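You operate a simulated robot arm through the tools that you are given. There is no shell and no other tool.

You are at the controls of a simulated robot arm. One attempt, no reset.

JOB
Clear the limit trip and bring the frame back to high pressure.
Fine: off, reset, low; jog the stroke to 0 mm, zero the load; leave both limit sliders where they are.

The check looks at the end state, three seconds after you hand in, the way a careful person would. Anything else that was tipped, shoved, dropped, spilled or broken makes it a failure.

ROBOT AND FRAMES
A 6-joint arm with a four-finger gripper, fixed in place. Base frame: the origin is at the foot of the arm, x ahead of it, y to its left, z up. Units: mm, degrees, N and s.
Its first joint turns from -166.0 to 166.0 degrees. Payload 3.67 kg.
Tool frame: the origin (TCP) lies between the finger pads and is the grasp point; the fingertips stand 28 mm ahead of it; z points along the fingers, y is the line along which they close. The gripper opens to 112 mm. The gripper's body begins 73 mm behind the TCP.
Orientation is that of the tool frame in the base frame, as a unit quaternion [w, x, y, z]. With the fingers straight down and closing along the base's y, the tool's x points along the base's -x, its y along +y and its z along -z.

CONTROLS
- The arm moves only by the tool move_arm. Its argument "increments" is a list of rows, each a list of 6 numbers: the shift along the tool's x, y, z in mm, then the turn, a rotation vector about the tool's x, y, z in degrees. In form: [[tx, ty, tz, ax, ay, az], ...]. A call has 1 to 20 rows; each row is the pose to reach, as a shift and turn from the pose commanded when the call began, along the tool's axes at that moment. "hand" is the opening, from 0 (shut) to 1 (fully open), set as the call begins (left out, the last holds). Each row takes 0.2 s and may step no farther than 50 mm and 8.6 degrees from the row before; otherwise, or with a gripper value out of range, the whole call is refused. A pose out of reach is approached as far as the arm can. The call stops where the force on the tool passes 40 N (or 10 N more than at its start, if that is more) or the arm is blocked; 0.2 s more then pass. Each finger halts on what it meets, pressing with about 32 N; the grip force reading is that of the motor and also rises with nothing between the fingers. The clock runs only during rows and for 0.2 s after the last one: add rows that repeat a pose to give the fingers time. It gives the time, the measured TCP pose, the force on the tool (base axes), the opening and the grip force at its end, in the units of the frame above (readings bear some noise), with the torque about the TCP (base axes, N m) and any sound that the robot's microphone picked up.
- Cameras (640 x 400 px; columns grow to the right, rows downward): "scene" is fixed at [216.2, 667.6, 1393.6]; the picture's right is [-0.44, -0.90, 0.00], its down [-0.82, 0.40, -0.41] and it looks along [0.36, -0.18, -0.91] (base axes); focal length 316 px, centre (320, 200). "wrist" rides on the gripper at [60, -18, -104] in the tool frame; the picture's right is [0.29, 0.96, 0.00], its down [-0.80, 0.24, -0.55] and it looks along [-0.53, 0.16, 0.83] (tool axes); focal length 234 px, centre (320, 200). There is no depth. A picture from a camera that has moved, and an enlarged one, comes with that camera's place and axes in the base frame and with its lens. The place of the scene camera against the robot may be out by one fixed shift of up to 25 mm in any direction.
- snapshot(camera): a new picture of that camera. No time passes.
- close_up(camera, box): a new picture of the part [left, top, right, bottom] of that camera's present view, enlarged. No time passes.
- hand_in(): hands the job in; it is judged then, once.

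Nothing tells you positions but the pictures and the camera data. Unless the task says otherwise, let go and move clear before handing in.

The tools are called after ">>>" by a JSON object that holds its "api" and its "payload". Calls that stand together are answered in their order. move_arm: Moves the arm, as the interface text tells. Its arguments: {"type":"object","properties":{"increments":{"type":"array"},"hand":{"type":"number"}},"required":["increments"]} The other tools are called the same way: snapshot (camera) takes a picture; close_up (camera, box) takes an enlarged picture of a part of a camera's view; hand_in () hands the job in.

At the start:

```text
t: 0.0
position: [311.0, 443.5, 1089.7]
tcp_rot: [0.0, 0.0, 1.0, 0.0]
contact_force: [0.0, -0.5, 0.3]
torque: [-0.02, 0.01, 0.04]
finger_gap: 112.2
finger_force: 0.1
```

scene: 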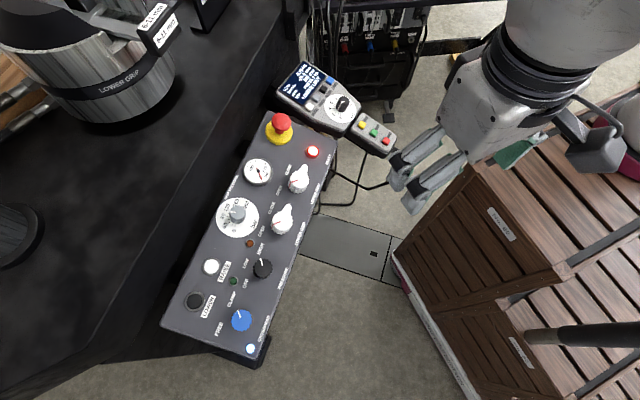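
wrist: 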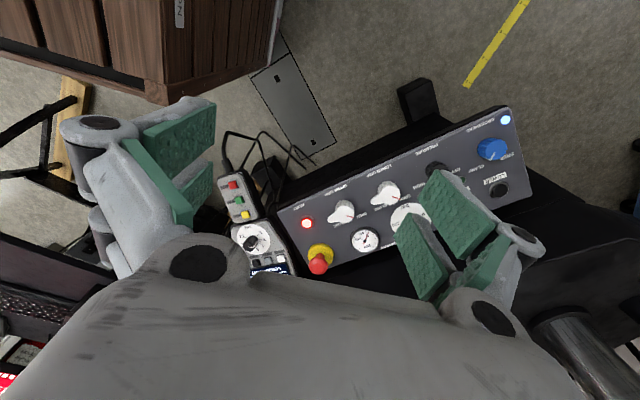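

I see a control console with an emergency stop, knobs, gauges and buttons, and a handset with a display. I'll look closer at each before moving anything.

>>> {"api": "close_up", "payload": {"camera": "scene", "box": [265, 50, 405, 160]}}

>>> {"api": "close_up", "payload": {"camera": "scene", "box": [200, 100, 350, 240]}}

>>> {"api": "close_up", "payload": {"camera": "scene", "box": [150, 220, 320, 370]}}

>>> {"api": "close_up", "payload": {"camera": "wrist", "box": [200, 90, 540, 290]}}

>>> {"api": "close_up", "payload": {"camera": "scene", "box": [270, 55, 340, 120]}}

>>> {"api": "close_up", "payload": {"camera": "scene", "box": [0, 0, 240, 150]}}

```text
3.64 times, centred on (335, 105) of scene
camera zoom: at [216.2, 667.6, 1393.6], right [-0.44, -0.9, 0.0], down [-0.82, 0.4, -0.41], along [0.36, -0.18, -0.91], focal length 1150 px, centre (266, 546)
```

zoom: 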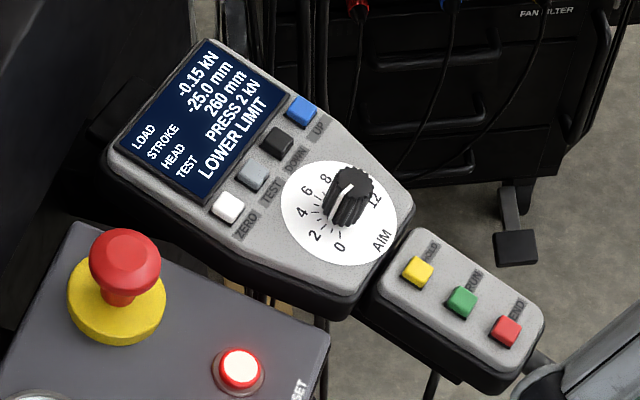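

```text
2.86 times, centred on (275, 170) of scene
camera zoom: at [216.2, 667.6, 1393.6], right [-0.44, -0.9, 0.0], down [-0.82, 0.4, -0.41], along [0.36, -0.18, -0.91], focal length 904 px, centre (449, 286)
```

zoom: 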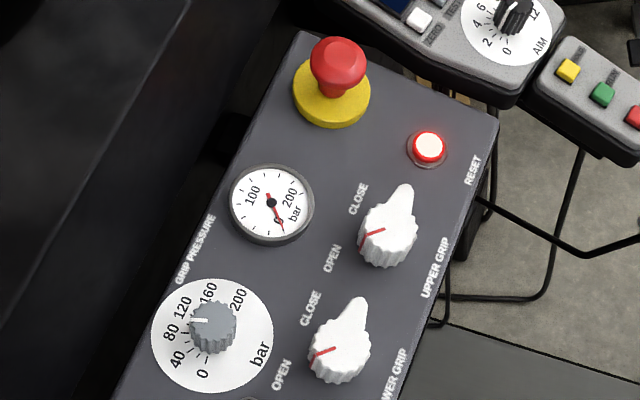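

```text
2.67 times, centred on (235, 295) of scene
camera zoom: at [216.2, 667.6, 1393.6], right [-0.44, -0.9, 0.0], down [-0.82, 0.4, -0.41], along [0.36, -0.18, -0.91], focal length 843 px, centre (547, -53)
```

zoom: 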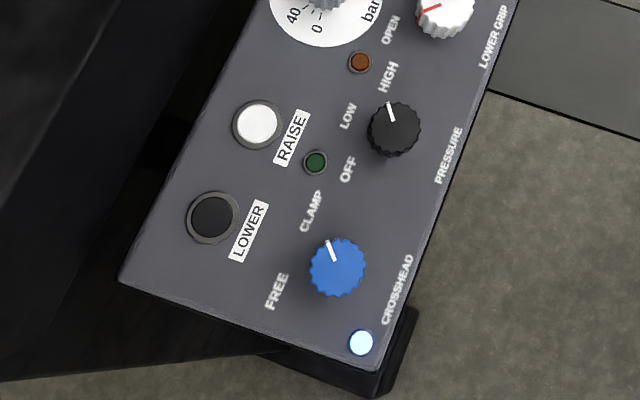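

```text
1.88 times, centred on (370, 190) of wrist
camera zoom: at [250.7, 425.2, 1195.0], right [-0.29, 0.96, 0.0], down [0.8, 0.24, 0.55], along [0.53, 0.16, -0.83], focal length 441 px, centre (226, 219)
```

zoom: 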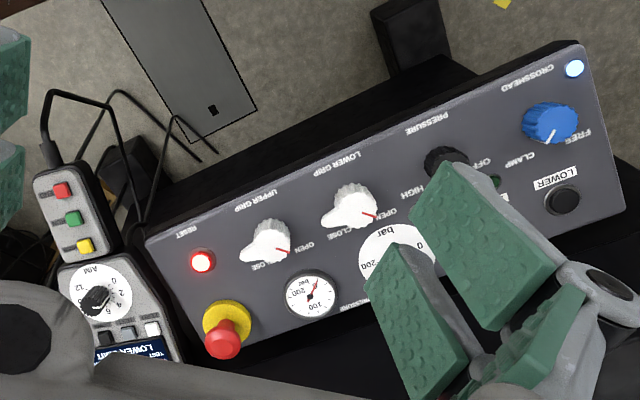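

```text
6.15 times, centred on (305, 88) of scene
camera zoom: at [216.2, 667.6, 1393.6], right [-0.44, -0.9, 0.0], down [-0.82, 0.4, -0.41], along [0.36, -0.18, -0.91], focal length 1946 px, centre (412, 892)
```

zoom: 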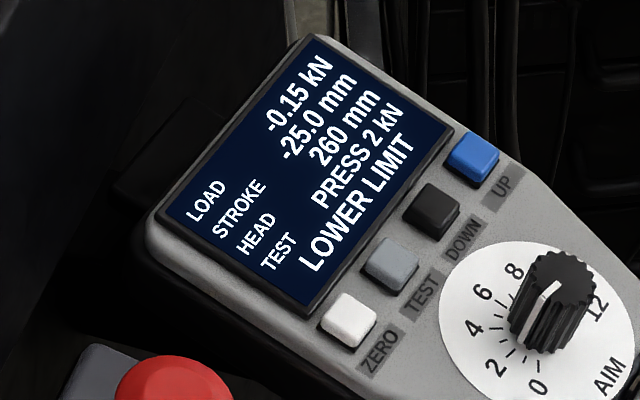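

```text
2.67 times, centred on (120, 75) of scene
camera zoom: at [216.2, 667.6, 1393.6], right [-0.44, -0.9, 0.0], down [-0.82, 0.4, -0.41], along [0.36, -0.18, -0.91], focal length 843 px, centre (853, 533)
```

zoom: 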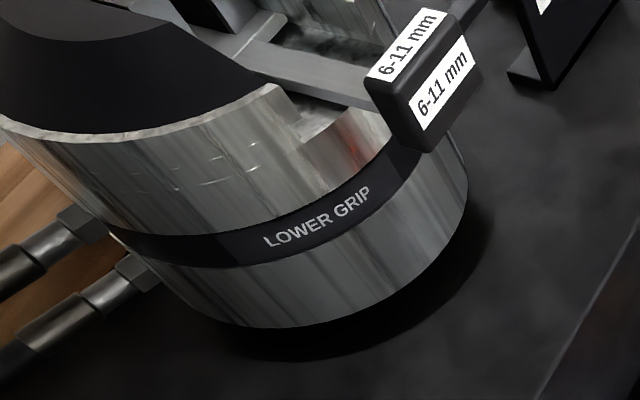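

The frame tripped on the lower limit: stroke is -25.0 mm, load -0.15 kN, and the pressure knob still points to HIGH with both lamps dark. I'll shut the fingers and move the wrist camera over the console to triangulate the controls.

>>> {"api": "move_arm", "payload": {"increments": [[-30, 40, 0, 0, 0, 0], [-50, 80, 0, 0, 0, 0], [-50, 120, 0, 0, 0, 0], [-50, 150, 0, 0, 0, 0], [-50, 150, 0, 0, 0, 0]], "hand": 0}}

>>> {"api": "snapshot", "payload": {"camera": "wrist"}}

>>> {"api": "snapshot", "payload": {"camera": "scene"}}

```text
t: 1.2
position: [360.4, 594.6, 1092.4]
tcp_rot: [0.0, 0.0, 1.0, -0.001]
contact_force: [-0.1, -0.8, -0.1]
torque: [0.01, 0.0, -0.02]
finger_gap: 0.0
finger_force: 32.4
```

```text
taken
camera wrist: at [299.9, 576.9, 1196.7], right [-0.29, 0.96, 0.0], down [0.8, 0.24, 0.55], along [0.53, 0.16, -0.83], focal length 234 px, centre (320, 200)
```

wrist: 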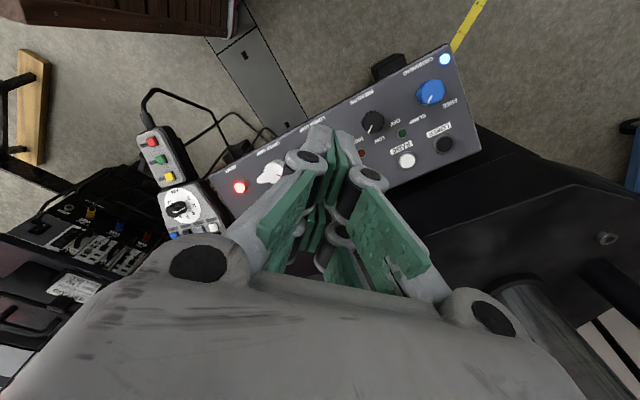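

```text
taken
```

scene: 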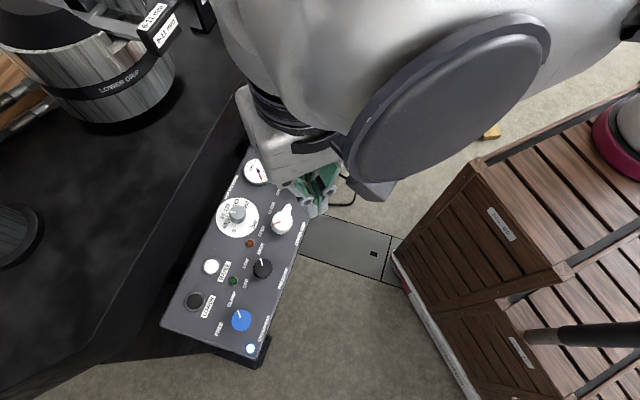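

From here the wrist camera sees both the console and the handset. I'll take enlarged views to get precise pixel positions for triangulation.

>>> {"api": "close_up", "payload": {"camera": "wrist", "box": [340, 40, 500, 190]}}

>>> {"api": "close_up", "payload": {"camera": "wrist", "box": [130, 110, 290, 250]}}

>>> {"api": "move_arm", "payload": {"increments": [[50, 0, 0, 0, 0, 0], [100, 0, 0, 0, 0, 0], [150, 0, 0, 0, 0, 0], [150, 0, 0, 0, 0, 0]]}}

>>> {"api": "snapshot", "payload": {"camera": "wrist"}}

```text
2.67 times, centred on (420, 115) of wrist
camera zoom: at [299.9, 576.9, 1196.7], right [-0.29, 0.96, 0.0], down [0.8, 0.24, 0.55], along [0.53, 0.16, -0.83], focal length 624 px, centre (53, 427)
```

zoom: 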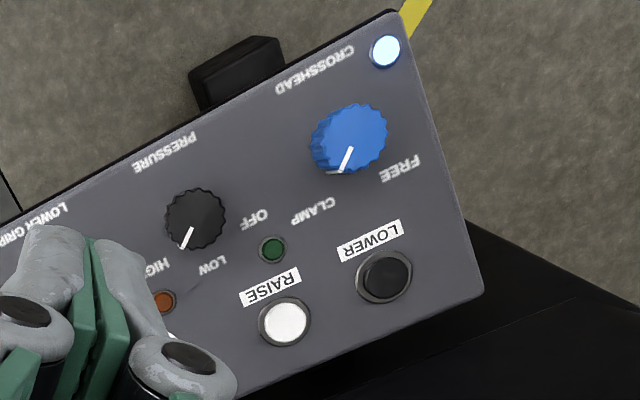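

```text
2.86 times, centred on (210, 180) of wrist
camera zoom: at [299.9, 576.9, 1196.7], right [-0.29, 0.96, 0.0], down [0.8, 0.24, 0.55], along [0.53, 0.16, -0.83], focal length 669 px, centre (634, 257)
```

zoom: 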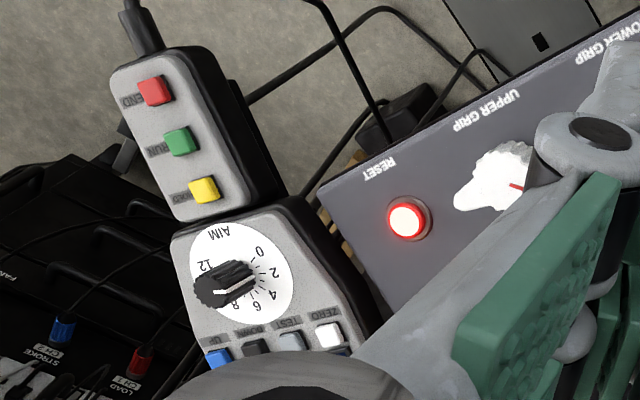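

```text
t: 2.2
position: [210.6, 592.2, 1091.4]
tcp_rot: [-0.001, 0.0, 1.0, 0.0]
contact_force: [1.0, -0.2, -1.0]
torque: [-0.05, 0.0, 0.0]
finger_gap: 0.1
finger_force: 31.7
```

```text
taken
camera wrist: at [151.8, 575.1, 1196.1], right [-0.29, 0.96, 0.0], down [0.8, 0.24, 0.55], along [0.53, 0.16, -0.83], focal length 234 px, centre (320, 200)
```

wrist: 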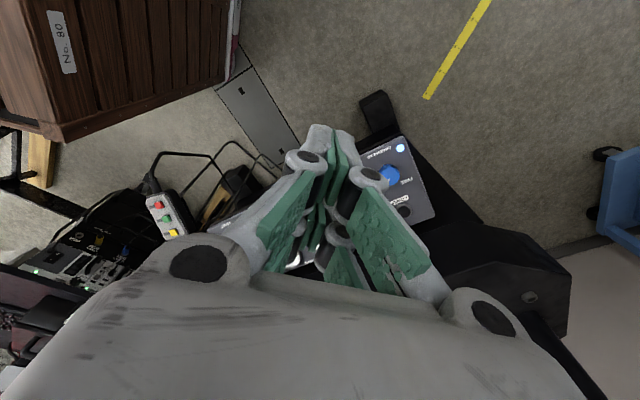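

First triangulation puts the pressure knob near (379, 697, 783) and the reset button near (570, 493, 795). I'll go lower for sharper views.

>>> {"api": "move_arm", "payload": {"increments": [[-30, 16, 30, 0, 0, 0], [-60, 32, 65, 0, 0, 0], [-90, 48, 100, 0, 0, 0], [-90, 48, 131, 0, 0, 0], [-90, 48, 131, 0, 0, 0]]}}

>>> {"api": "snapshot", "payload": {"camera": "wrist"}}

>>> {"api": "close_up", "payload": {"camera": "wrist", "box": [320, 20, 560, 170]}}

>>> {"api": "close_up", "payload": {"camera": "wrist", "box": [60, 90, 300, 240]}}

>>> {"api": "move_arm", "payload": {"increments": [[0, 40, 0, 0, 0, 0], [0, 80, 0, 0, 0, 0], [0, 120, 0, 0, 0, 0], [0, 120, 0, 0, 0, 0]]}}

>>> {"api": "snapshot", "payload": {"camera": "wrist"}}

>>> {"api": "close_up", "payload": {"camera": "wrist", "box": [80, 20, 320, 170]}}

>>> {"api": "close_up", "payload": {"camera": "wrist", "box": [320, 20, 560, 170]}}

```text
t: 3.4
position: [297.9, 641.7, 957.5]
tcp_rot: [0.0, 0.0, 1.0, 0.0]
contact_force: [-0.6, -0.2, -0.1]
torque: [0.0, 0.02, 0.02]
finger_gap: 0.0
finger_force: 31.9
```

```text
taken
camera wrist: at [238.4, 623.7, 1063.2], right [-0.29, 0.96, 0.0], down [0.8, 0.24, 0.55], along [0.53, 0.16, -0.83], focal length 234 px, centre (320, 200)
```

wrist: 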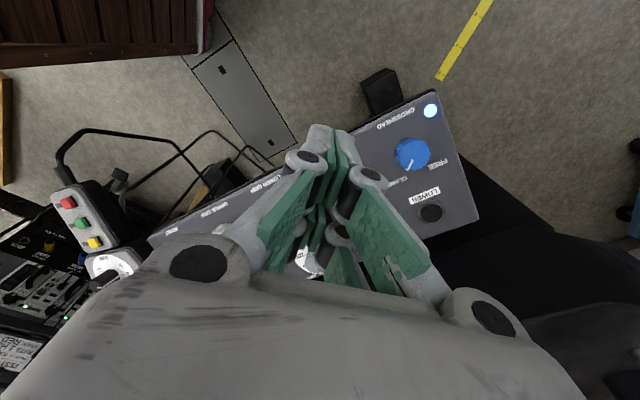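

```text
2.67 times, centred on (440, 95) of wrist
camera zoom: at [238.4, 623.7, 1063.2], right [-0.29, 0.96, 0.0], down [0.8, 0.24, 0.55], along [0.53, 0.16, -0.83], focal length 624 px, centre (0, 480)
```

zoom: 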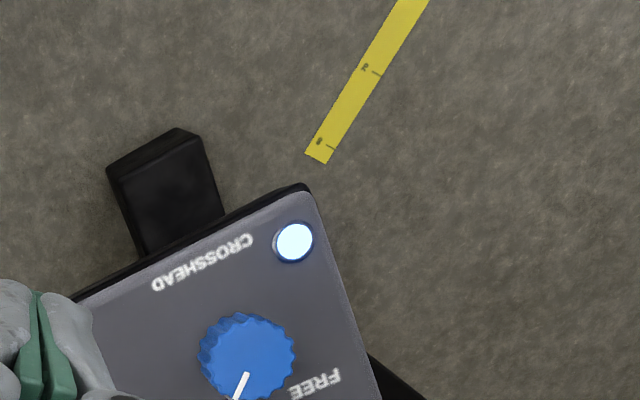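

```text
2.67 times, centred on (180, 165) of wrist
camera zoom: at [238.4, 623.7, 1063.2], right [-0.29, 0.96, 0.0], down [0.8, 0.24, 0.55], along [0.53, 0.16, -0.83], focal length 624 px, centre (693, 293)
```

zoom: 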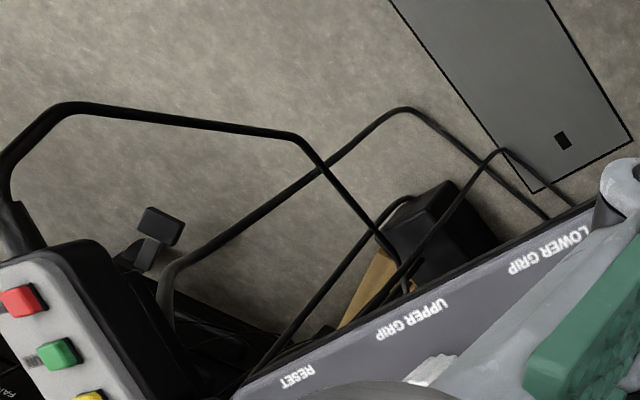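

```text
t: 4.4
position: [301.5, 713.1, 952.5]
tcp_rot: [0.0, 0.0, 1.0, -0.001]
contact_force: [-0.6, 0.1, -0.1]
torque: [0.02, 0.03, -0.01]
finger_gap: 0.1
finger_force: 31.6
out of reach, approached as far as the arm can: row 2, 3, 4
```

```text
taken
camera wrist: at [240.7, 695.8, 1057.2], right [-0.29, 0.96, 0.0], down [0.8, 0.24, 0.55], along [0.53, 0.16, -0.83], focal length 234 px, centre (320, 200)
```

wrist: 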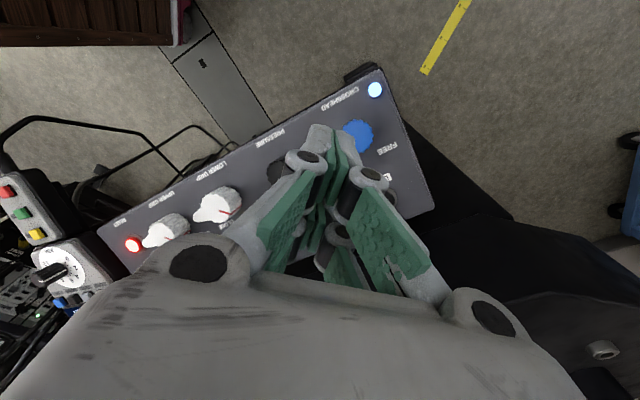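

```text
2.67 times, centred on (200, 95) of wrist
camera zoom: at [240.7, 695.8, 1057.2], right [-0.29, 0.96, 0.0], down [0.8, 0.24, 0.55], along [0.53, 0.16, -0.83], focal length 624 px, centre (640, 480)
```

zoom: 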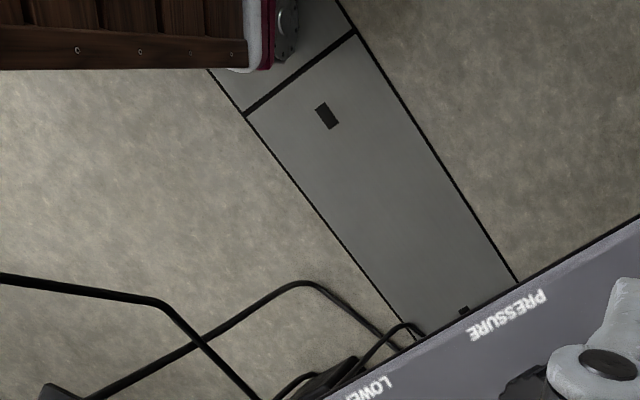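

```text
2.67 times, centred on (440, 95) of wrist
camera zoom: at [240.7, 695.8, 1057.2], right [-0.29, 0.96, 0.0], down [0.8, 0.24, 0.55], along [0.53, 0.16, -0.83], focal length 624 px, centre (0, 480)
```

zoom: 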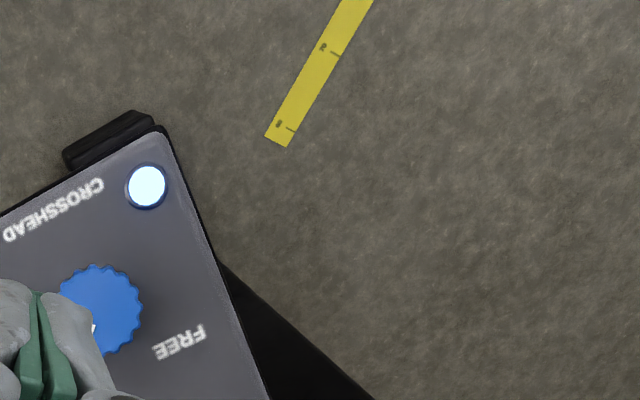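

The arm hit its reach limit at that height, so I'll work lower. Next I'll open the hand and go above the pressure knob for a centred look.

>>> {"api": "move_arm", "payload": {"increments": [[0, -16, 30, 0, 0, 0], [-40, -16, 60, 0, 0, 0], [-78, -16, 72, 0, 0, 0], [-78, -16, 72, 0, 0, 0]], "hand": 1}}

>>> {"api": "snapshot", "payload": {"camera": "wrist"}}

>>> {"api": "close_up", "payload": {"camera": "wrist", "box": [210, 40, 450, 190]}}

```text
t: 5.4
position: [379.2, 698.3, 881.3]
tcp_rot: [0.001, 0.0, 1.0, 0.0]
contact_force: [0.1, -0.4, -0.2]
torque: [0.01, 0.04, -0.02]
finger_gap: 112.2
finger_force: 0.1
```

```text
taken
camera wrist: at [318.3, 679.8, 986.1], right [-0.29, 0.96, 0.0], down [0.8, 0.24, 0.55], along [0.53, 0.16, -0.83], focal length 234 px, centre (320, 200)
```

wrist: 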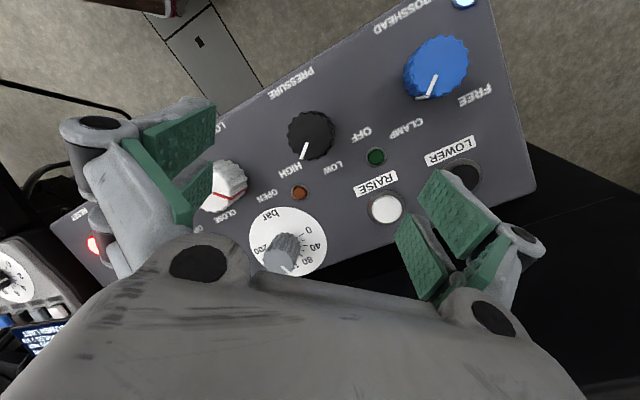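

```text
2.67 times, centred on (330, 115) of wrist
camera zoom: at [318.3, 679.8, 986.1], right [-0.29, 0.96, 0.0], down [0.8, 0.24, 0.55], along [0.53, 0.16, -0.83], focal length 624 px, centre (293, 427)
```

zoom: 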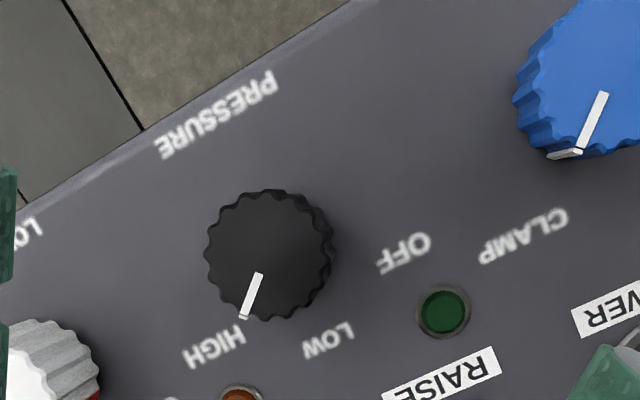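

Clear view: the pressure knob points to HIGH, with LOW and OFF counterclockwise from it, roughly 50° apart. I'll centre over it at about (374.5, 689.5), pre-turn the tool 48° clockwise, and narrow the hand.

>>> {"api": "move_arm", "payload": {"increments": [[3.7, -8.3, 0, 0, 0, 8], [3.7, -8.3, 0, 0, 0, 16], [3.7, -8.3, 0, 0, 0, 24], [3.7, -8.3, 0, 0, 0, 32], [3.7, -8.3, 0, 0, 0, 40], [3.7, -8.3, 0, 0, 0, 48], [3.7, -8.3, 0, 0, 0, 48]], "hand": 0.62}}

>>> {"api": "snapshot", "payload": {"camera": "wrist"}}

>>> {"api": "snapshot", "payload": {"camera": "scene"}}

```text
t: 7.0
position: [376.8, 689.7, 879.4]
tcp_rot: [-0.001, 0.408, 0.913, 0.0]
contact_force: [0.6, -0.8, 0.8]
torque: [0.0, -0.01, 0.01]
finger_gap: 69.6
finger_force: 0.1
```

```text
taken
camera wrist: at [323.1, 722.5, 985.0], right [0.52, 0.85, 0.0], down [0.71, -0.43, 0.55], along [0.47, -0.29, -0.83], focal length 234 px, centre (320, 200)
```

wrist: 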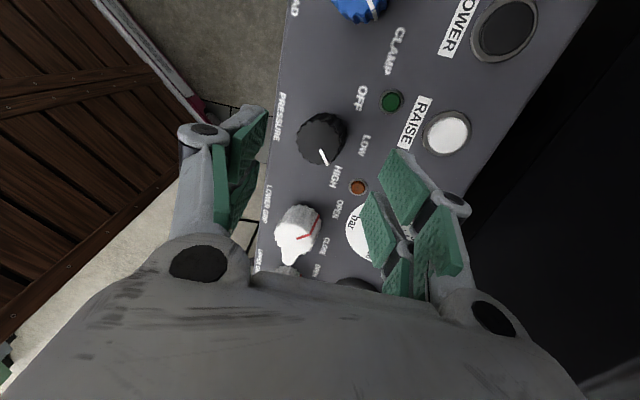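

```text
taken
```

scene: 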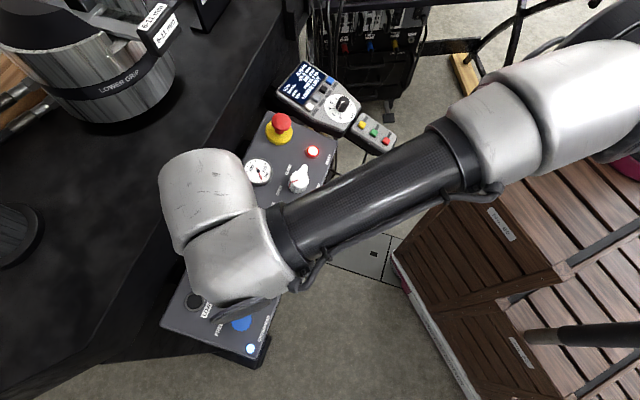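

Both views agree on the knob at about (376, 691, top 804-808), directly under the tool. I'll descend with the fingers either side and check before gripping.

>>> {"api": "move_arm", "payload": {"increments": [[0, 0, 20, 0, 0, 0], [0, 0, 35, 0, 0, 0], [0, 0, 46, 0, 0, 0], [0, 0, 52, 0, 0, 0], [0, 0, 57, 0, 0, 0], [0, 0, 57, 0, 0, 0]]}}

>>> {"api": "snapshot", "payload": {"camera": "wrist"}}

>>> {"api": "close_up", "payload": {"camera": "wrist", "box": [200, 60, 440, 210]}}

```text
t: 8.4
position: [375.3, 690.7, 822.1]
tcp_rot: [0.0, 0.407, 0.913, 0.0]
contact_force: [-0.1, -0.2, 0.3]
torque: [0.03, 0.01, 0.0]
finger_gap: 69.2
finger_force: 0.1
```

```text
taken
camera wrist: at [322.3, 722.7, 927.6], right [0.52, 0.85, 0.0], down [0.71, -0.43, 0.55], along [0.47, -0.29, -0.83], focal length 234 px, centre (320, 200)
```

wrist: 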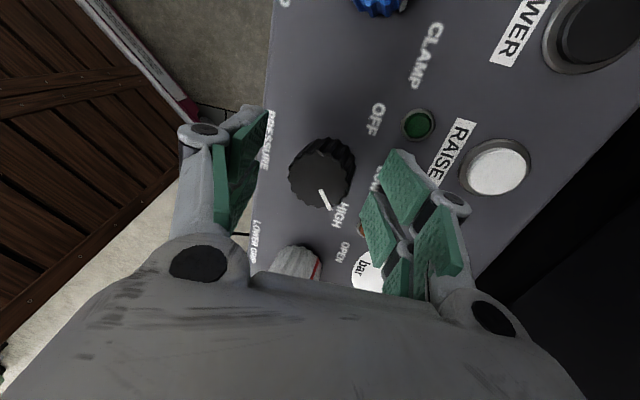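

```text
2.67 times, centred on (320, 135) of wrist
camera zoom: at [322.3, 722.7, 927.6], right [0.52, 0.85, 0.0], down [0.71, -0.43, 0.55], along [0.47, -0.29, -0.83], focal length 624 px, centre (320, 373)
```

zoom: 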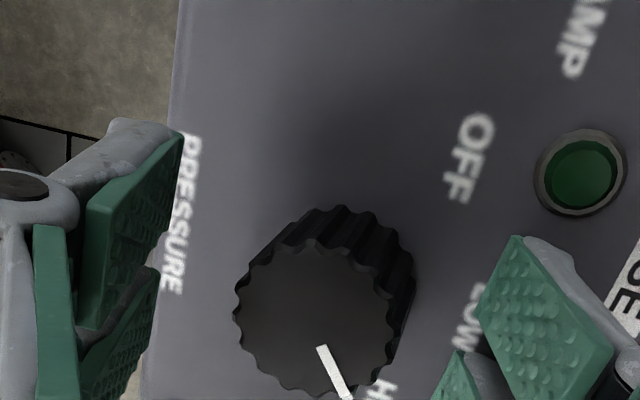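

The knob's side is visible more on one edge, which suggests the panel tilts about 11° toward the operator side. I'll back up, tilt the tool to match and check that the knob looks square-on.

>>> {"api": "move_arm", "payload": {"increments": [[0, 0, -20, 0, 0, 0], [0, 0, -40, 0, 0, 0], [0, 0, -40, -5.5, 0, 0], [0, 0, -40, -11, 0, 0], [0, 0, -40, -11, 0, 0]]}}

>>> {"api": "snapshot", "payload": {"camera": "wrist"}}

>>> {"api": "close_up", "payload": {"camera": "wrist", "box": [240, 90, 400, 190]}}

```text
t: 9.6
position: [376.6, 690.4, 863.8]
tcp_rot: [0.039, 0.405, 0.909, 0.088]
contact_force: [0.4, -1.1, 0.5]
torque: [0.01, 0.0, 0.01]
finger_gap: 69.8
finger_force: 0.1
```

```text
taken
camera wrist: at [307.8, 709.4, 963.3], right [0.51, 0.84, 0.18], down [0.63, -0.51, 0.59], along [0.59, -0.18, -0.79], focal length 234 px, centre (320, 200)
```

wrist: 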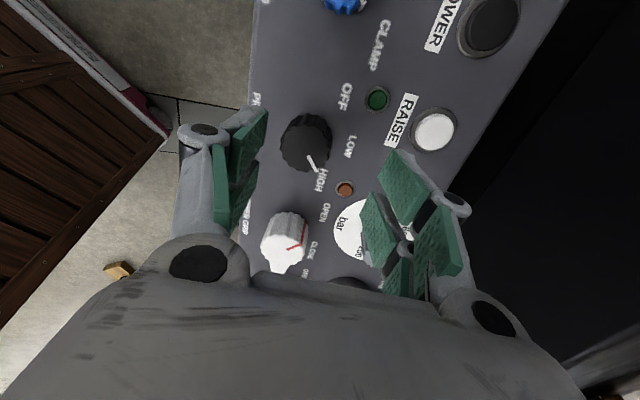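

```text
4.00 times, centred on (320, 140) of wrist
camera zoom: at [307.8, 709.4, 963.3], right [0.51, 0.84, 0.18], down [0.63, -0.51, 0.59], along [0.59, -0.18, -0.79], focal length 937 px, centre (320, 440)
```

zoom: 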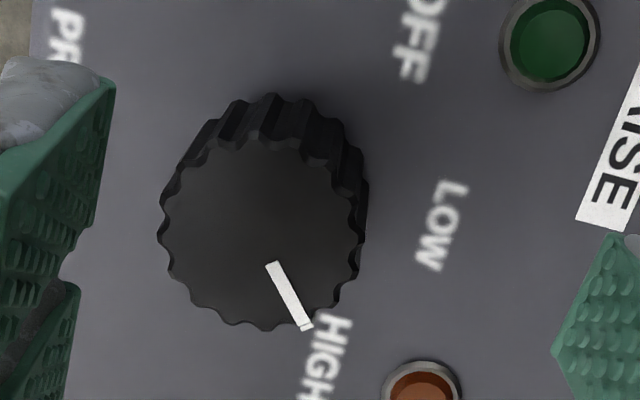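

Now the knob looks square-on with the 11° tilt; it sits about 10 mm to -y and 53 mm ahead in the tool frame. I'll shift across, descend 41 mm and check.

>>> {"api": "move_arm", "payload": {"increments": [[-0.7, -10, 0, 0, 0, 0], [-0.7, -10, 15, 0, 0, 0], [-0.7, -10, 28, 0, 0, 0], [-0.7, -10, 36, 0, 0, 0], [-0.7, -10, 41, 0, 0, 0], [-0.7, -10, 41, 0, 0, 0]]}}

>>> {"api": "snapshot", "payload": {"camera": "wrist"}}

>>> {"api": "close_up", "payload": {"camera": "wrist", "box": [220, 110, 420, 235]}}

```text
t: 11.0
position: [375.8, 689.0, 822.0]
tcp_rot: [0.039, 0.405, 0.909, 0.087]
contact_force: [-0.3, -1.5, -0.4]
torque: [-0.01, -0.03, 0.01]
finger_gap: 69.6
finger_force: 0.0
```

```text
taken
camera wrist: at [307.9, 708.3, 920.5], right [0.51, 0.84, 0.18], down [0.63, -0.51, 0.59], along [0.59, -0.18, -0.79], focal length 234 px, centre (320, 200)
```

wrist: 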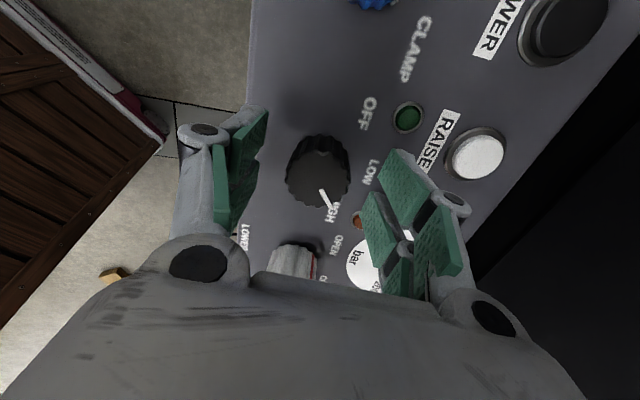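

```text
3.20 times, centred on (320, 172) of wrist
camera zoom: at [307.9, 708.3, 920.5], right [0.51, 0.84, 0.18], down [0.63, -0.51, 0.59], along [0.59, -0.18, -0.79], focal length 749 px, centre (320, 288)
```

zoom: 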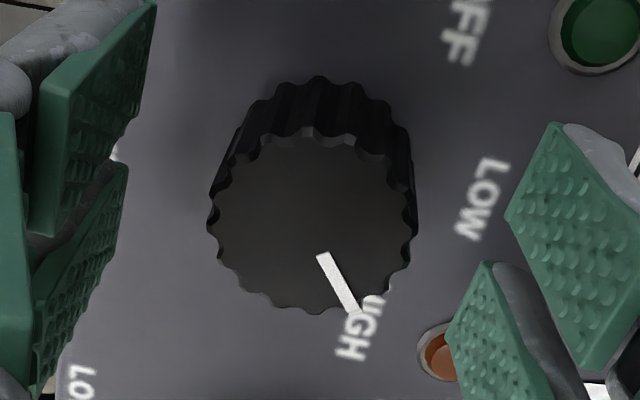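

The knob is centred within 2 mm and the tips are about 17 mm past its top. I'll nudge and close on it.

>>> {"api": "move_arm", "payload": {"increments": [[1.5, -1.5, 0, 0, 0, 0], [1.5, -1.5, 0, 0, 0, 0]]}}

>>> {"api": "move_arm", "payload": {"increments": [[0, 0, 0, 0, 0, 0], [0, 0, 0, 0, 0, 0], [0, 0, 0, 0, 0, 0]], "hand": 0}}

>>> {"api": "snapshot", "payload": {"camera": "wrist"}}

```text
t: 11.6
position: [375.3, 689.6, 818.7]
tcp_rot: [0.039, 0.405, 0.909, 0.088]
contact_force: [-0.1, -0.5, -0.2]
torque: [-0.03, 0.02, 0.02]
finger_gap: 69.5
finger_force: 0.0
```

```text
t: 12.4
position: [374.2, 689.7, 819.9]
tcp_rot: [0.04, 0.404, 0.91, 0.087]
contact_force: [4.1, 2.6, -0.4]
torque: [0.68, -0.84, -0.07]
finger_gap: 34.9
finger_force: 45.3
```

```text
taken
camera wrist: at [306.2, 708.9, 920.1], right [0.51, 0.84, 0.18], down [0.63, -0.51, 0.59], along [0.59, -0.18, -0.79], focal length 234 px, centre (320, 200)
```

wrist: 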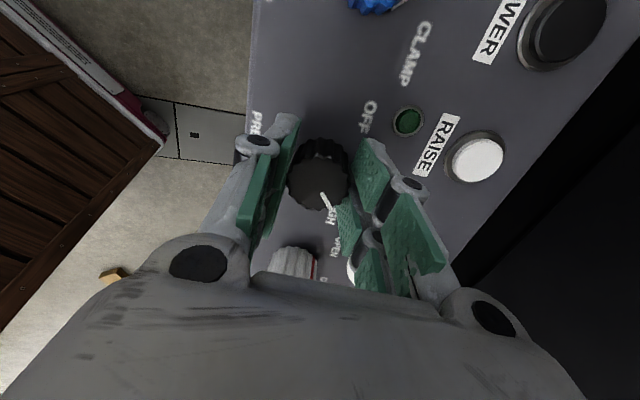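

The knob is held firmly at 35 mm. I'll turn it counterclockwise 48° and look.

>>> {"api": "move_arm", "payload": {"increments": [[0, 0, 0, 0, 0, -6], [0, 0, 0, 0, 0, -12], [0, 0, 0, 0, 0, -18], [0, 0, 0, 0, 0, -24], [0, 0, 0, 0, 0, -30], [0, 0, 0, 0, 0, -36], [0, 0, 0, 0, 0, -42], [0, 0, 0, 0, 0, -48], [0, 0, 0, 0, 0, -48]]}}

>>> {"api": "close_up", "payload": {"camera": "wrist", "box": [200, 80, 440, 230]}}

```text
t: 14.4
position: [374.2, 690.0, 819.1]
tcp_rot: [0.072, 0.0, 0.995, 0.065]
contact_force: [15.1, 6.5, 8.0]
torque: [0.98, -0.67, 0.06]
finger_gap: 34.8
finger_force: 45.3
```

```text
2.67 times, centred on (320, 155) of wrist
camera zoom: at [300.4, 658.1, 912.9], right [-0.3, 0.95, 0.08], down [0.71, 0.16, 0.69], along [0.64, 0.26, -0.72], focal length 624 px, centre (320, 320)
```

zoom: 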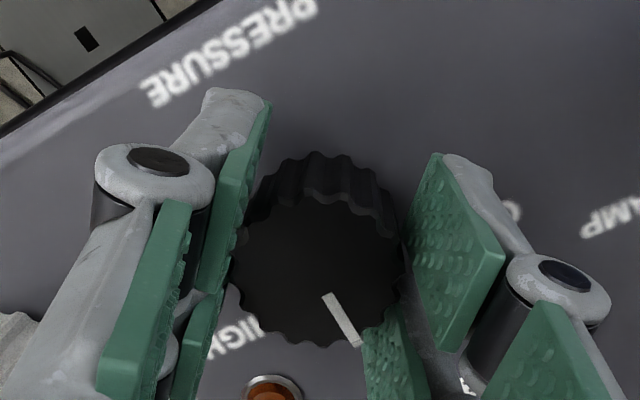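

The knob is turning with the gripper and is at about LOW. I'll continue another 48° to OFF, easing the slight side load.

>>> {"api": "move_arm", "payload": {"increments": [[-1, 0, 0, 0, 0, -6], [-1, 0, 0, 0, 0, -12], [-1, 0, 0, 0, 0, -18], [-1, 0, 0, 0, 0, -24], [-1, 0, 0, 0, 0, -30], [-1, 0, 0, 0, 0, -36], [-1, 0, 0, 0, 0, -42], [-1, 0, 0, 0, 0, -48], [-1, 0, 0, 0, 0, -48]]}}

>>> {"api": "snapshot", "payload": {"camera": "wrist"}}

>>> {"api": "close_up", "payload": {"camera": "wrist", "box": [200, 80, 440, 230]}}

```text
t: 16.4
position: [374.6, 688.6, 820.9]
tcp_rot: [0.092, -0.405, 0.909, 0.031]
contact_force: [7.7, 13.7, 6.6]
torque: [0.61, -0.31, -0.1]
finger_gap: 34.0
finger_force: 45.1
```

```text
taken
camera wrist: at [334.0, 619.1, 912.6], right [-0.9, 0.43, -0.07], down [0.27, 0.67, 0.69], along [0.35, 0.6, -0.72], focal length 234 px, centre (320, 200)
```

wrist: 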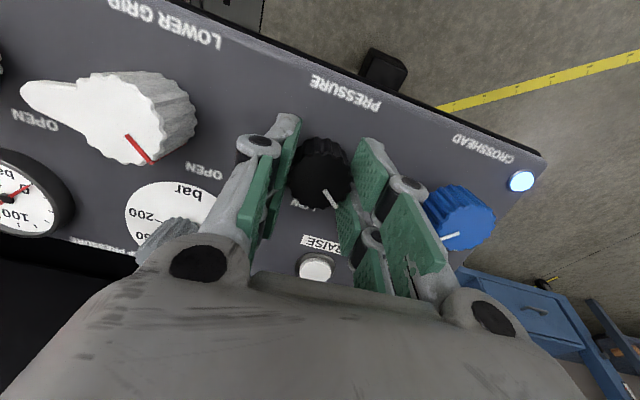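

```text
2.67 times, centred on (320, 155) of wrist
camera zoom: at [334.0, 619.1, 912.6], right [-0.9, 0.43, -0.07], down [0.27, 0.67, 0.69], along [0.35, 0.6, -0.72], focal length 624 px, centre (320, 320)
```

zoom: 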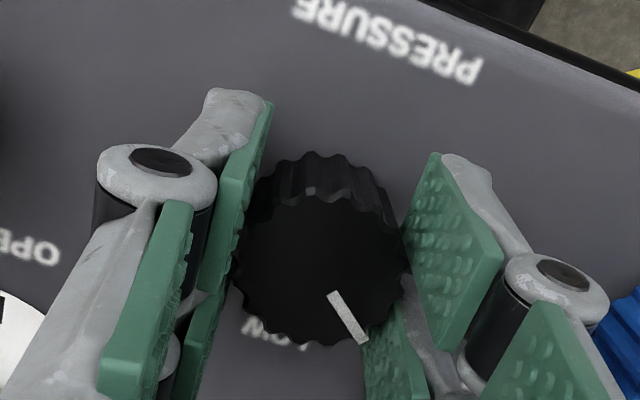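

The pointer is past LOW and near OFF. I'll release the knob and look at where it rests.

>>> {"api": "move_arm", "payload": {"increments": [[0, 0, 0, 0, 0, 0], [0, 0, 0, 0, 0, 0], [0, 0, -25, 0, 0, 0], [0, 0, -45, 0, 0, 0], [0, 0, -45, 0, 0, 0]], "hand": 0.62}}

>>> {"api": "snapshot", "payload": {"camera": "wrist"}}

>>> {"api": "close_up", "payload": {"camera": "wrist", "box": [200, 60, 440, 210]}}

```text
t: 17.6
position: [368.2, 682.7, 863.9]
tcp_rot: [0.092, -0.405, 0.909, 0.029]
contact_force: [0.3, 0.7, 1.0]
torque: [0.01, 0.05, 0.02]
finger_gap: 69.3
finger_force: 0.1
```

```text
taken
camera wrist: at [327.1, 613.0, 957.0], right [-0.9, 0.43, -0.07], down [0.27, 0.67, 0.69], along [0.35, 0.6, -0.72], focal length 234 px, centre (320, 200)
```

wrist: 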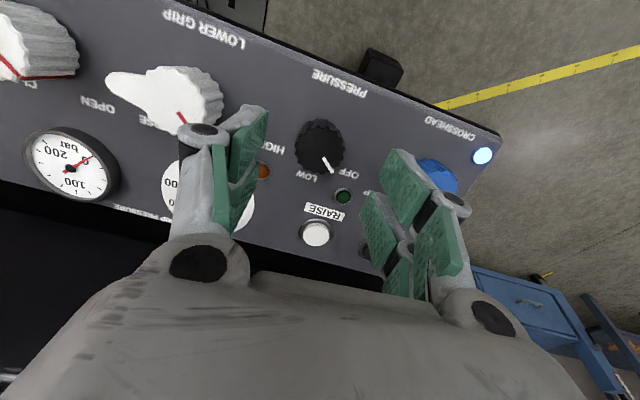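

```text
2.67 times, centred on (320, 135) of wrist
camera zoom: at [327.1, 613.0, 957.0], right [-0.9, 0.43, -0.07], down [0.27, 0.67, 0.69], along [0.35, 0.6, -0.72], focal length 624 px, centre (320, 373)
```

zoom: 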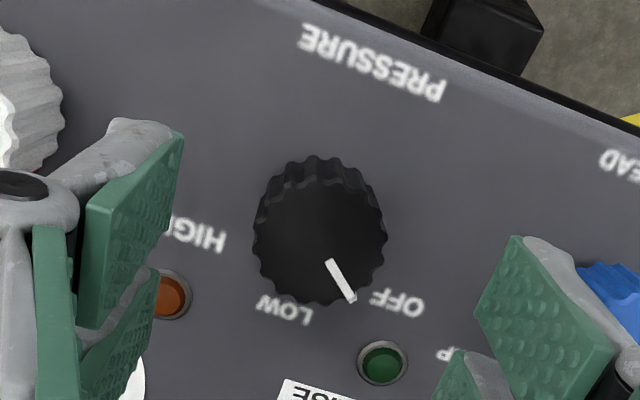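

The pointer stopped about 10° short of OFF. I'll regrip, centred better, and turn it a bit further.

>>> {"api": "move_arm", "payload": {"increments": [[4, -1, 0, 0, 0, 0], [4, -1, 20, 0, 0, 0], [4, -1, 35, 0, 0, 0], [4, -1, 44, 0, 0, 0], [4, -1, 44, 0, 0, 0]]}}

>>> {"api": "move_arm", "payload": {"increments": [[0, 0, 0, 0, 0, 0], [0, 0, 0, 0, 0, 0], [0, 0, 0, 0, 0, 0]], "hand": 0}}

>>> {"api": "move_arm", "payload": {"increments": [[0, 0, 0, 0, 0, -4], [0, 0, 0, 0, 0, -8], [0, 0, 0, 0, 0, -8]]}}

>>> {"api": "close_up", "payload": {"camera": "wrist", "box": [200, 80, 440, 230]}}

```text
t: 18.8
position: [374.0, 685.9, 819.9]
tcp_rot: [0.092, -0.405, 0.909, 0.03]
contact_force: [-0.1, 0.0, -0.9]
torque: [0.0, 0.01, 0.01]
finger_gap: 69.3
finger_force: 0.0
```

```text
t: 19.6
position: [373.3, 685.4, 820.6]
tcp_rot: [0.091, -0.406, 0.909, 0.031]
contact_force: [-11.1, 13.7, -4.5]
torque: [0.91, 0.07, 0.25]
finger_gap: 35.5
finger_force: 45.5
```

```text
t: 20.4
position: [373.3, 686.1, 820.7]
tcp_rot: [0.093, -0.468, 0.879, 0.023]
contact_force: [-12.2, 19.3, 1.3]
torque: [0.51, 0.5, -0.26]
finger_gap: 34.9
finger_force: 44.7
```

```text
2.67 times, centred on (320, 155) of wrist
camera zoom: at [340.2, 613.1, 913.9], right [-0.95, 0.3, -0.1], down [0.16, 0.71, 0.68], along [0.28, 0.63, -0.73], focal length 624 px, centre (320, 320)
```

zoom: 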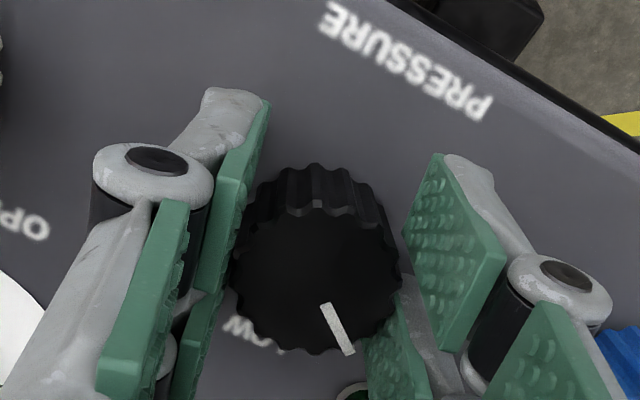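

Turned 8° further. I'll release and check the pointer again.

>>> {"api": "move_arm", "payload": {"increments": [[0, 0, 0, 0, 0, 0], [0, 0, 0, 0, 0, 0], [0, 0, -25, 0, 0, 0], [0, 0, -45, 0, 0, 0], [0, 0, -45, 0, 0, 0]], "hand": 0.62}}

>>> {"api": "snapshot", "payload": {"camera": "wrist"}}

>>> {"api": "close_up", "payload": {"camera": "wrist", "box": [200, 60, 440, 210]}}

>>> {"api": "close_up", "payload": {"camera": "scene", "box": [265, 50, 405, 160]}}

```text
t: 21.6
position: [367.0, 678.4, 865.7]
tcp_rot: [0.093, -0.468, 0.879, 0.023]
contact_force: [-0.1, -0.4, -0.2]
torque: [-0.02, 0.01, 0.0]
finger_gap: 69.5
finger_force: 0.1
```

```text
taken
camera wrist: at [334.0, 606.4, 957.8], right [-0.95, 0.3, -0.1], down [0.16, 0.72, 0.68], along [0.28, 0.63, -0.73], focal length 234 px, centre (320, 200)
```

wrist: 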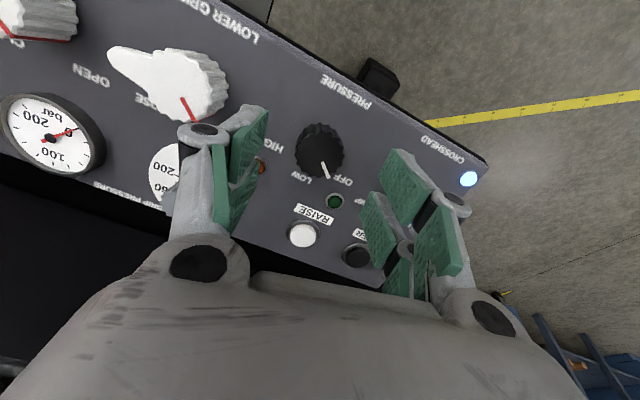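

```text
2.67 times, centred on (320, 135) of wrist
camera zoom: at [334.0, 606.4, 957.8], right [-0.95, 0.3, -0.1], down [0.16, 0.72, 0.68], along [0.28, 0.63, -0.73], focal length 624 px, centre (320, 373)
```

zoom: 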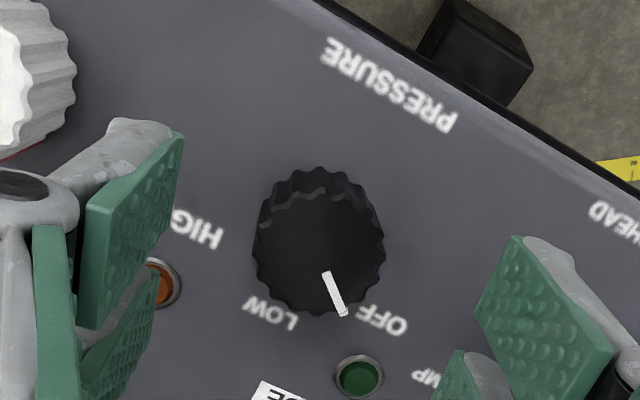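

```text
3.64 times, centred on (335, 105) of scene
camera zoom: at [216.2, 667.6, 1393.6], right [-0.44, -0.9, 0.0], down [-0.82, 0.4, -0.41], along [0.36, -0.18, -0.91], focal length 1150 px, centre (266, 546)
```

zoom: 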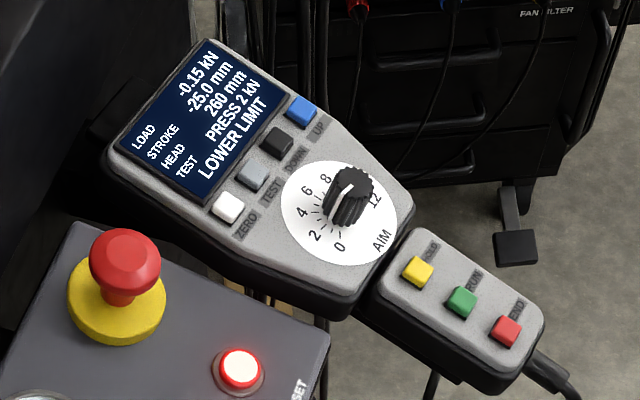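

The knob only moved another degree or so, so it has reached the OFF stop (about 98° from HIGH). Next I'll move parallel to the panel to above the RESET button with the fingers shut.

>>> {"api": "move_arm", "payload": {"increments": [[0, 0, -30, 0, 0, 0], [7.6, -38.4, -30, 0, 0, 8], [15.2, -76.7, -30, 0, 0, 16], [22.8, -115, -30, 0, 0, 24], [30.4, -153.4, -30, 0, 0, 32], [38, -191.8, -30, 0, 0, 40], [45.7, -230, -30, 0, 0, 48], [53.3, -268.5, -30, 0, 0, 56], [53.3, -268.5, -30, 0, 0, 56]], "hand": 0}}

>>> {"api": "snapshot", "payload": {"camera": "wrist"}}

>>> {"api": "snapshot", "payload": {"camera": "scene"}}

```text
t: 23.6
position: [555.8, 479.9, 894.8]
tcp_rot: [0.071, 0.001, 0.995, 0.064]
contact_force: [-0.4, -0.5, 0.9]
torque: [-0.02, 0.02, -0.05]
finger_gap: 0.0
finger_force: 32.3
```

```text
taken
camera wrist: at [481.4, 449.9, 987.9], right [-0.29, 0.95, 0.08], down [0.71, 0.16, 0.69], along [0.64, 0.26, -0.72], focal length 234 px, centre (320, 200)
```

wrist: 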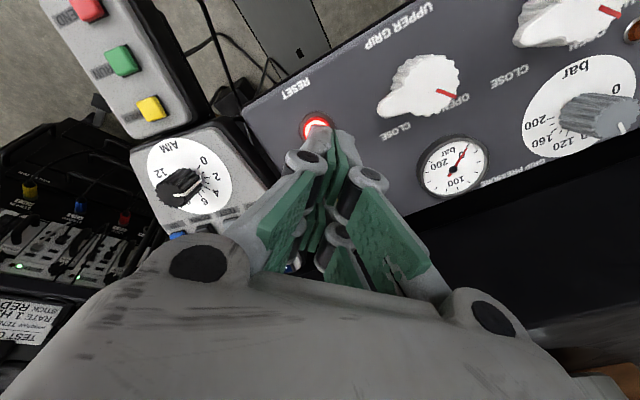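

```text
taken
```

scene: 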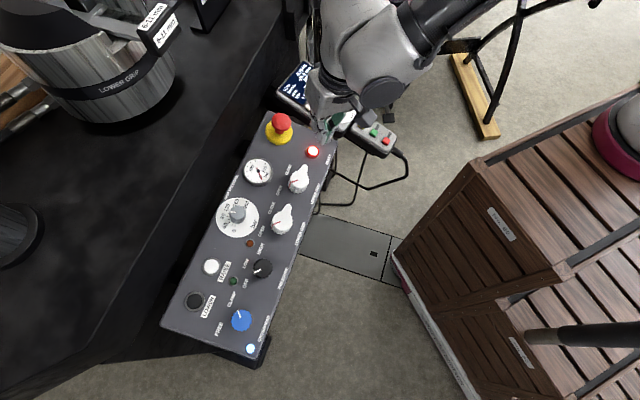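

RESET is just beyond the fingertips. I'll open the hand briefly to see the button unobstructed and measure its offset.

>>> {"api": "move_arm", "payload": {"increments": [[0, 0, 0, 0, 0, 0], [0, 0, 0, 0, 0, 0], [0, 0, 0, 0, 0, 0]], "hand": 0.8}}

>>> {"api": "snapshot", "payload": {"camera": "wrist"}}

>>> {"api": "close_up", "payload": {"camera": "wrist", "box": [220, 70, 420, 195]}}

>>> {"api": "close_up", "payload": {"camera": "wrist", "box": [40, 0, 280, 260]}}

```text
t: 24.4
position: [555.9, 481.2, 894.4]
tcp_rot: [0.071, 0.0, 0.995, 0.064]
contact_force: [0.2, -0.2, 0.5]
torque: [-0.01, 0.0, 0.0]
finger_gap: 89.6
finger_force: 0.1
```

```text
taken
camera wrist: at [481.2, 450.2, 987.9], right [-0.29, 0.95, 0.08], down [0.71, 0.16, 0.69], along [0.64, 0.26, -0.72], focal length 234 px, centre (320, 200)
```

wrist: 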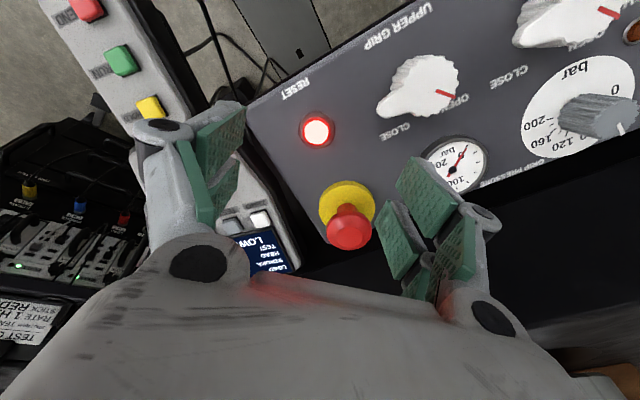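

```text
3.20 times, centred on (320, 132) of wrist
camera zoom: at [481.2, 450.2, 987.9], right [-0.29, 0.95, 0.08], down [0.71, 0.16, 0.69], along [0.64, 0.26, -0.72], focal length 749 px, centre (320, 416)
```

zoom: 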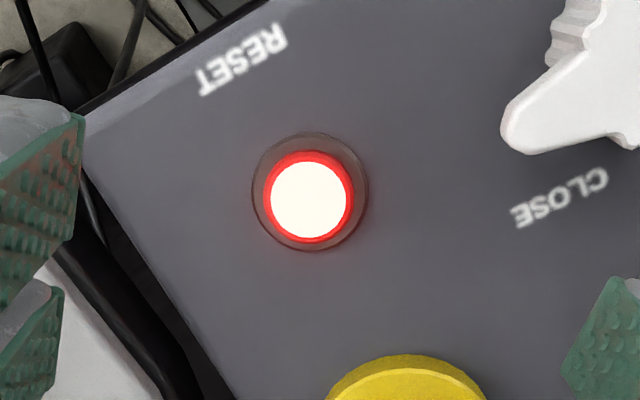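

```text
1.54 times, centred on (160, 130) of wrist
camera zoom: at [481.2, 450.2, 987.9], right [-0.29, 0.95, 0.08], down [0.71, 0.16, 0.69], along [0.64, 0.26, -0.72], focal length 360 px, centre (566, 308)
```

zoom: 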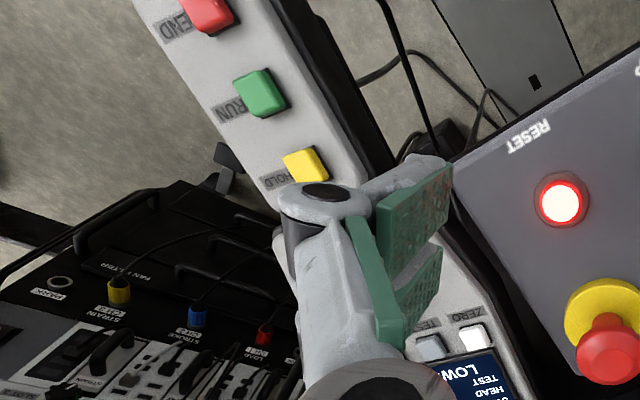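

The button centre is within 3 mm of the tool axis, roughly 60 mm ahead of the fingertips. I'll close the hand, correct, and approach to just above it.

>>> {"api": "move_arm", "payload": {"increments": [[0, 0, 0, 0, 0, 0], [0.5, -2.6, 0, 0, 0, 0], [0.5, -2.6, 20, 0, 0, 0], [0.5, -2.6, 40, 0, 0, 0], [0.5, -2.6, 50, 0, 0, 0], [0.5, -2.6, 50, 0, 0, 0]], "hand": 0}}

>>> {"api": "snapshot", "payload": {"camera": "wrist"}}

>>> {"api": "close_up", "payload": {"camera": "wrist", "box": [240, 80, 400, 180]}}

```text
t: 25.8
position: [562.0, 485.3, 847.7]
tcp_rot: [0.072, 0.0, 0.995, 0.064]
contact_force: [0.4, 0.2, 0.1]
torque: [0.0, -0.01, 0.03]
finger_gap: 0.2
finger_force: 32.0
```

```text
taken
camera wrist: at [488.6, 454.4, 939.4], right [-0.29, 0.95, 0.08], down [0.71, 0.16, 0.69], along [0.64, 0.26, -0.72], focal length 234 px, centre (320, 200)
```

wrist: 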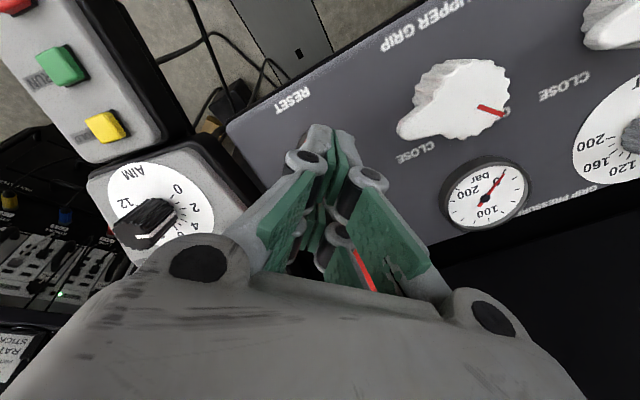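

```text
4.00 times, centred on (320, 130) of wrist
camera zoom: at [488.6, 454.4, 939.4], right [-0.29, 0.95, 0.08], down [0.71, 0.16, 0.69], along [0.64, 0.26, -0.72], focal length 937 px, centre (320, 480)
```

zoom: 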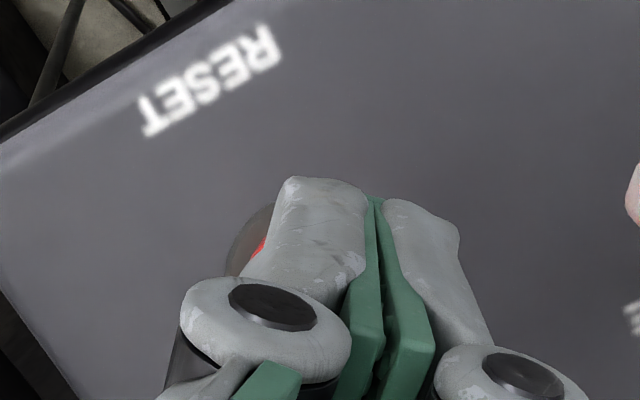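

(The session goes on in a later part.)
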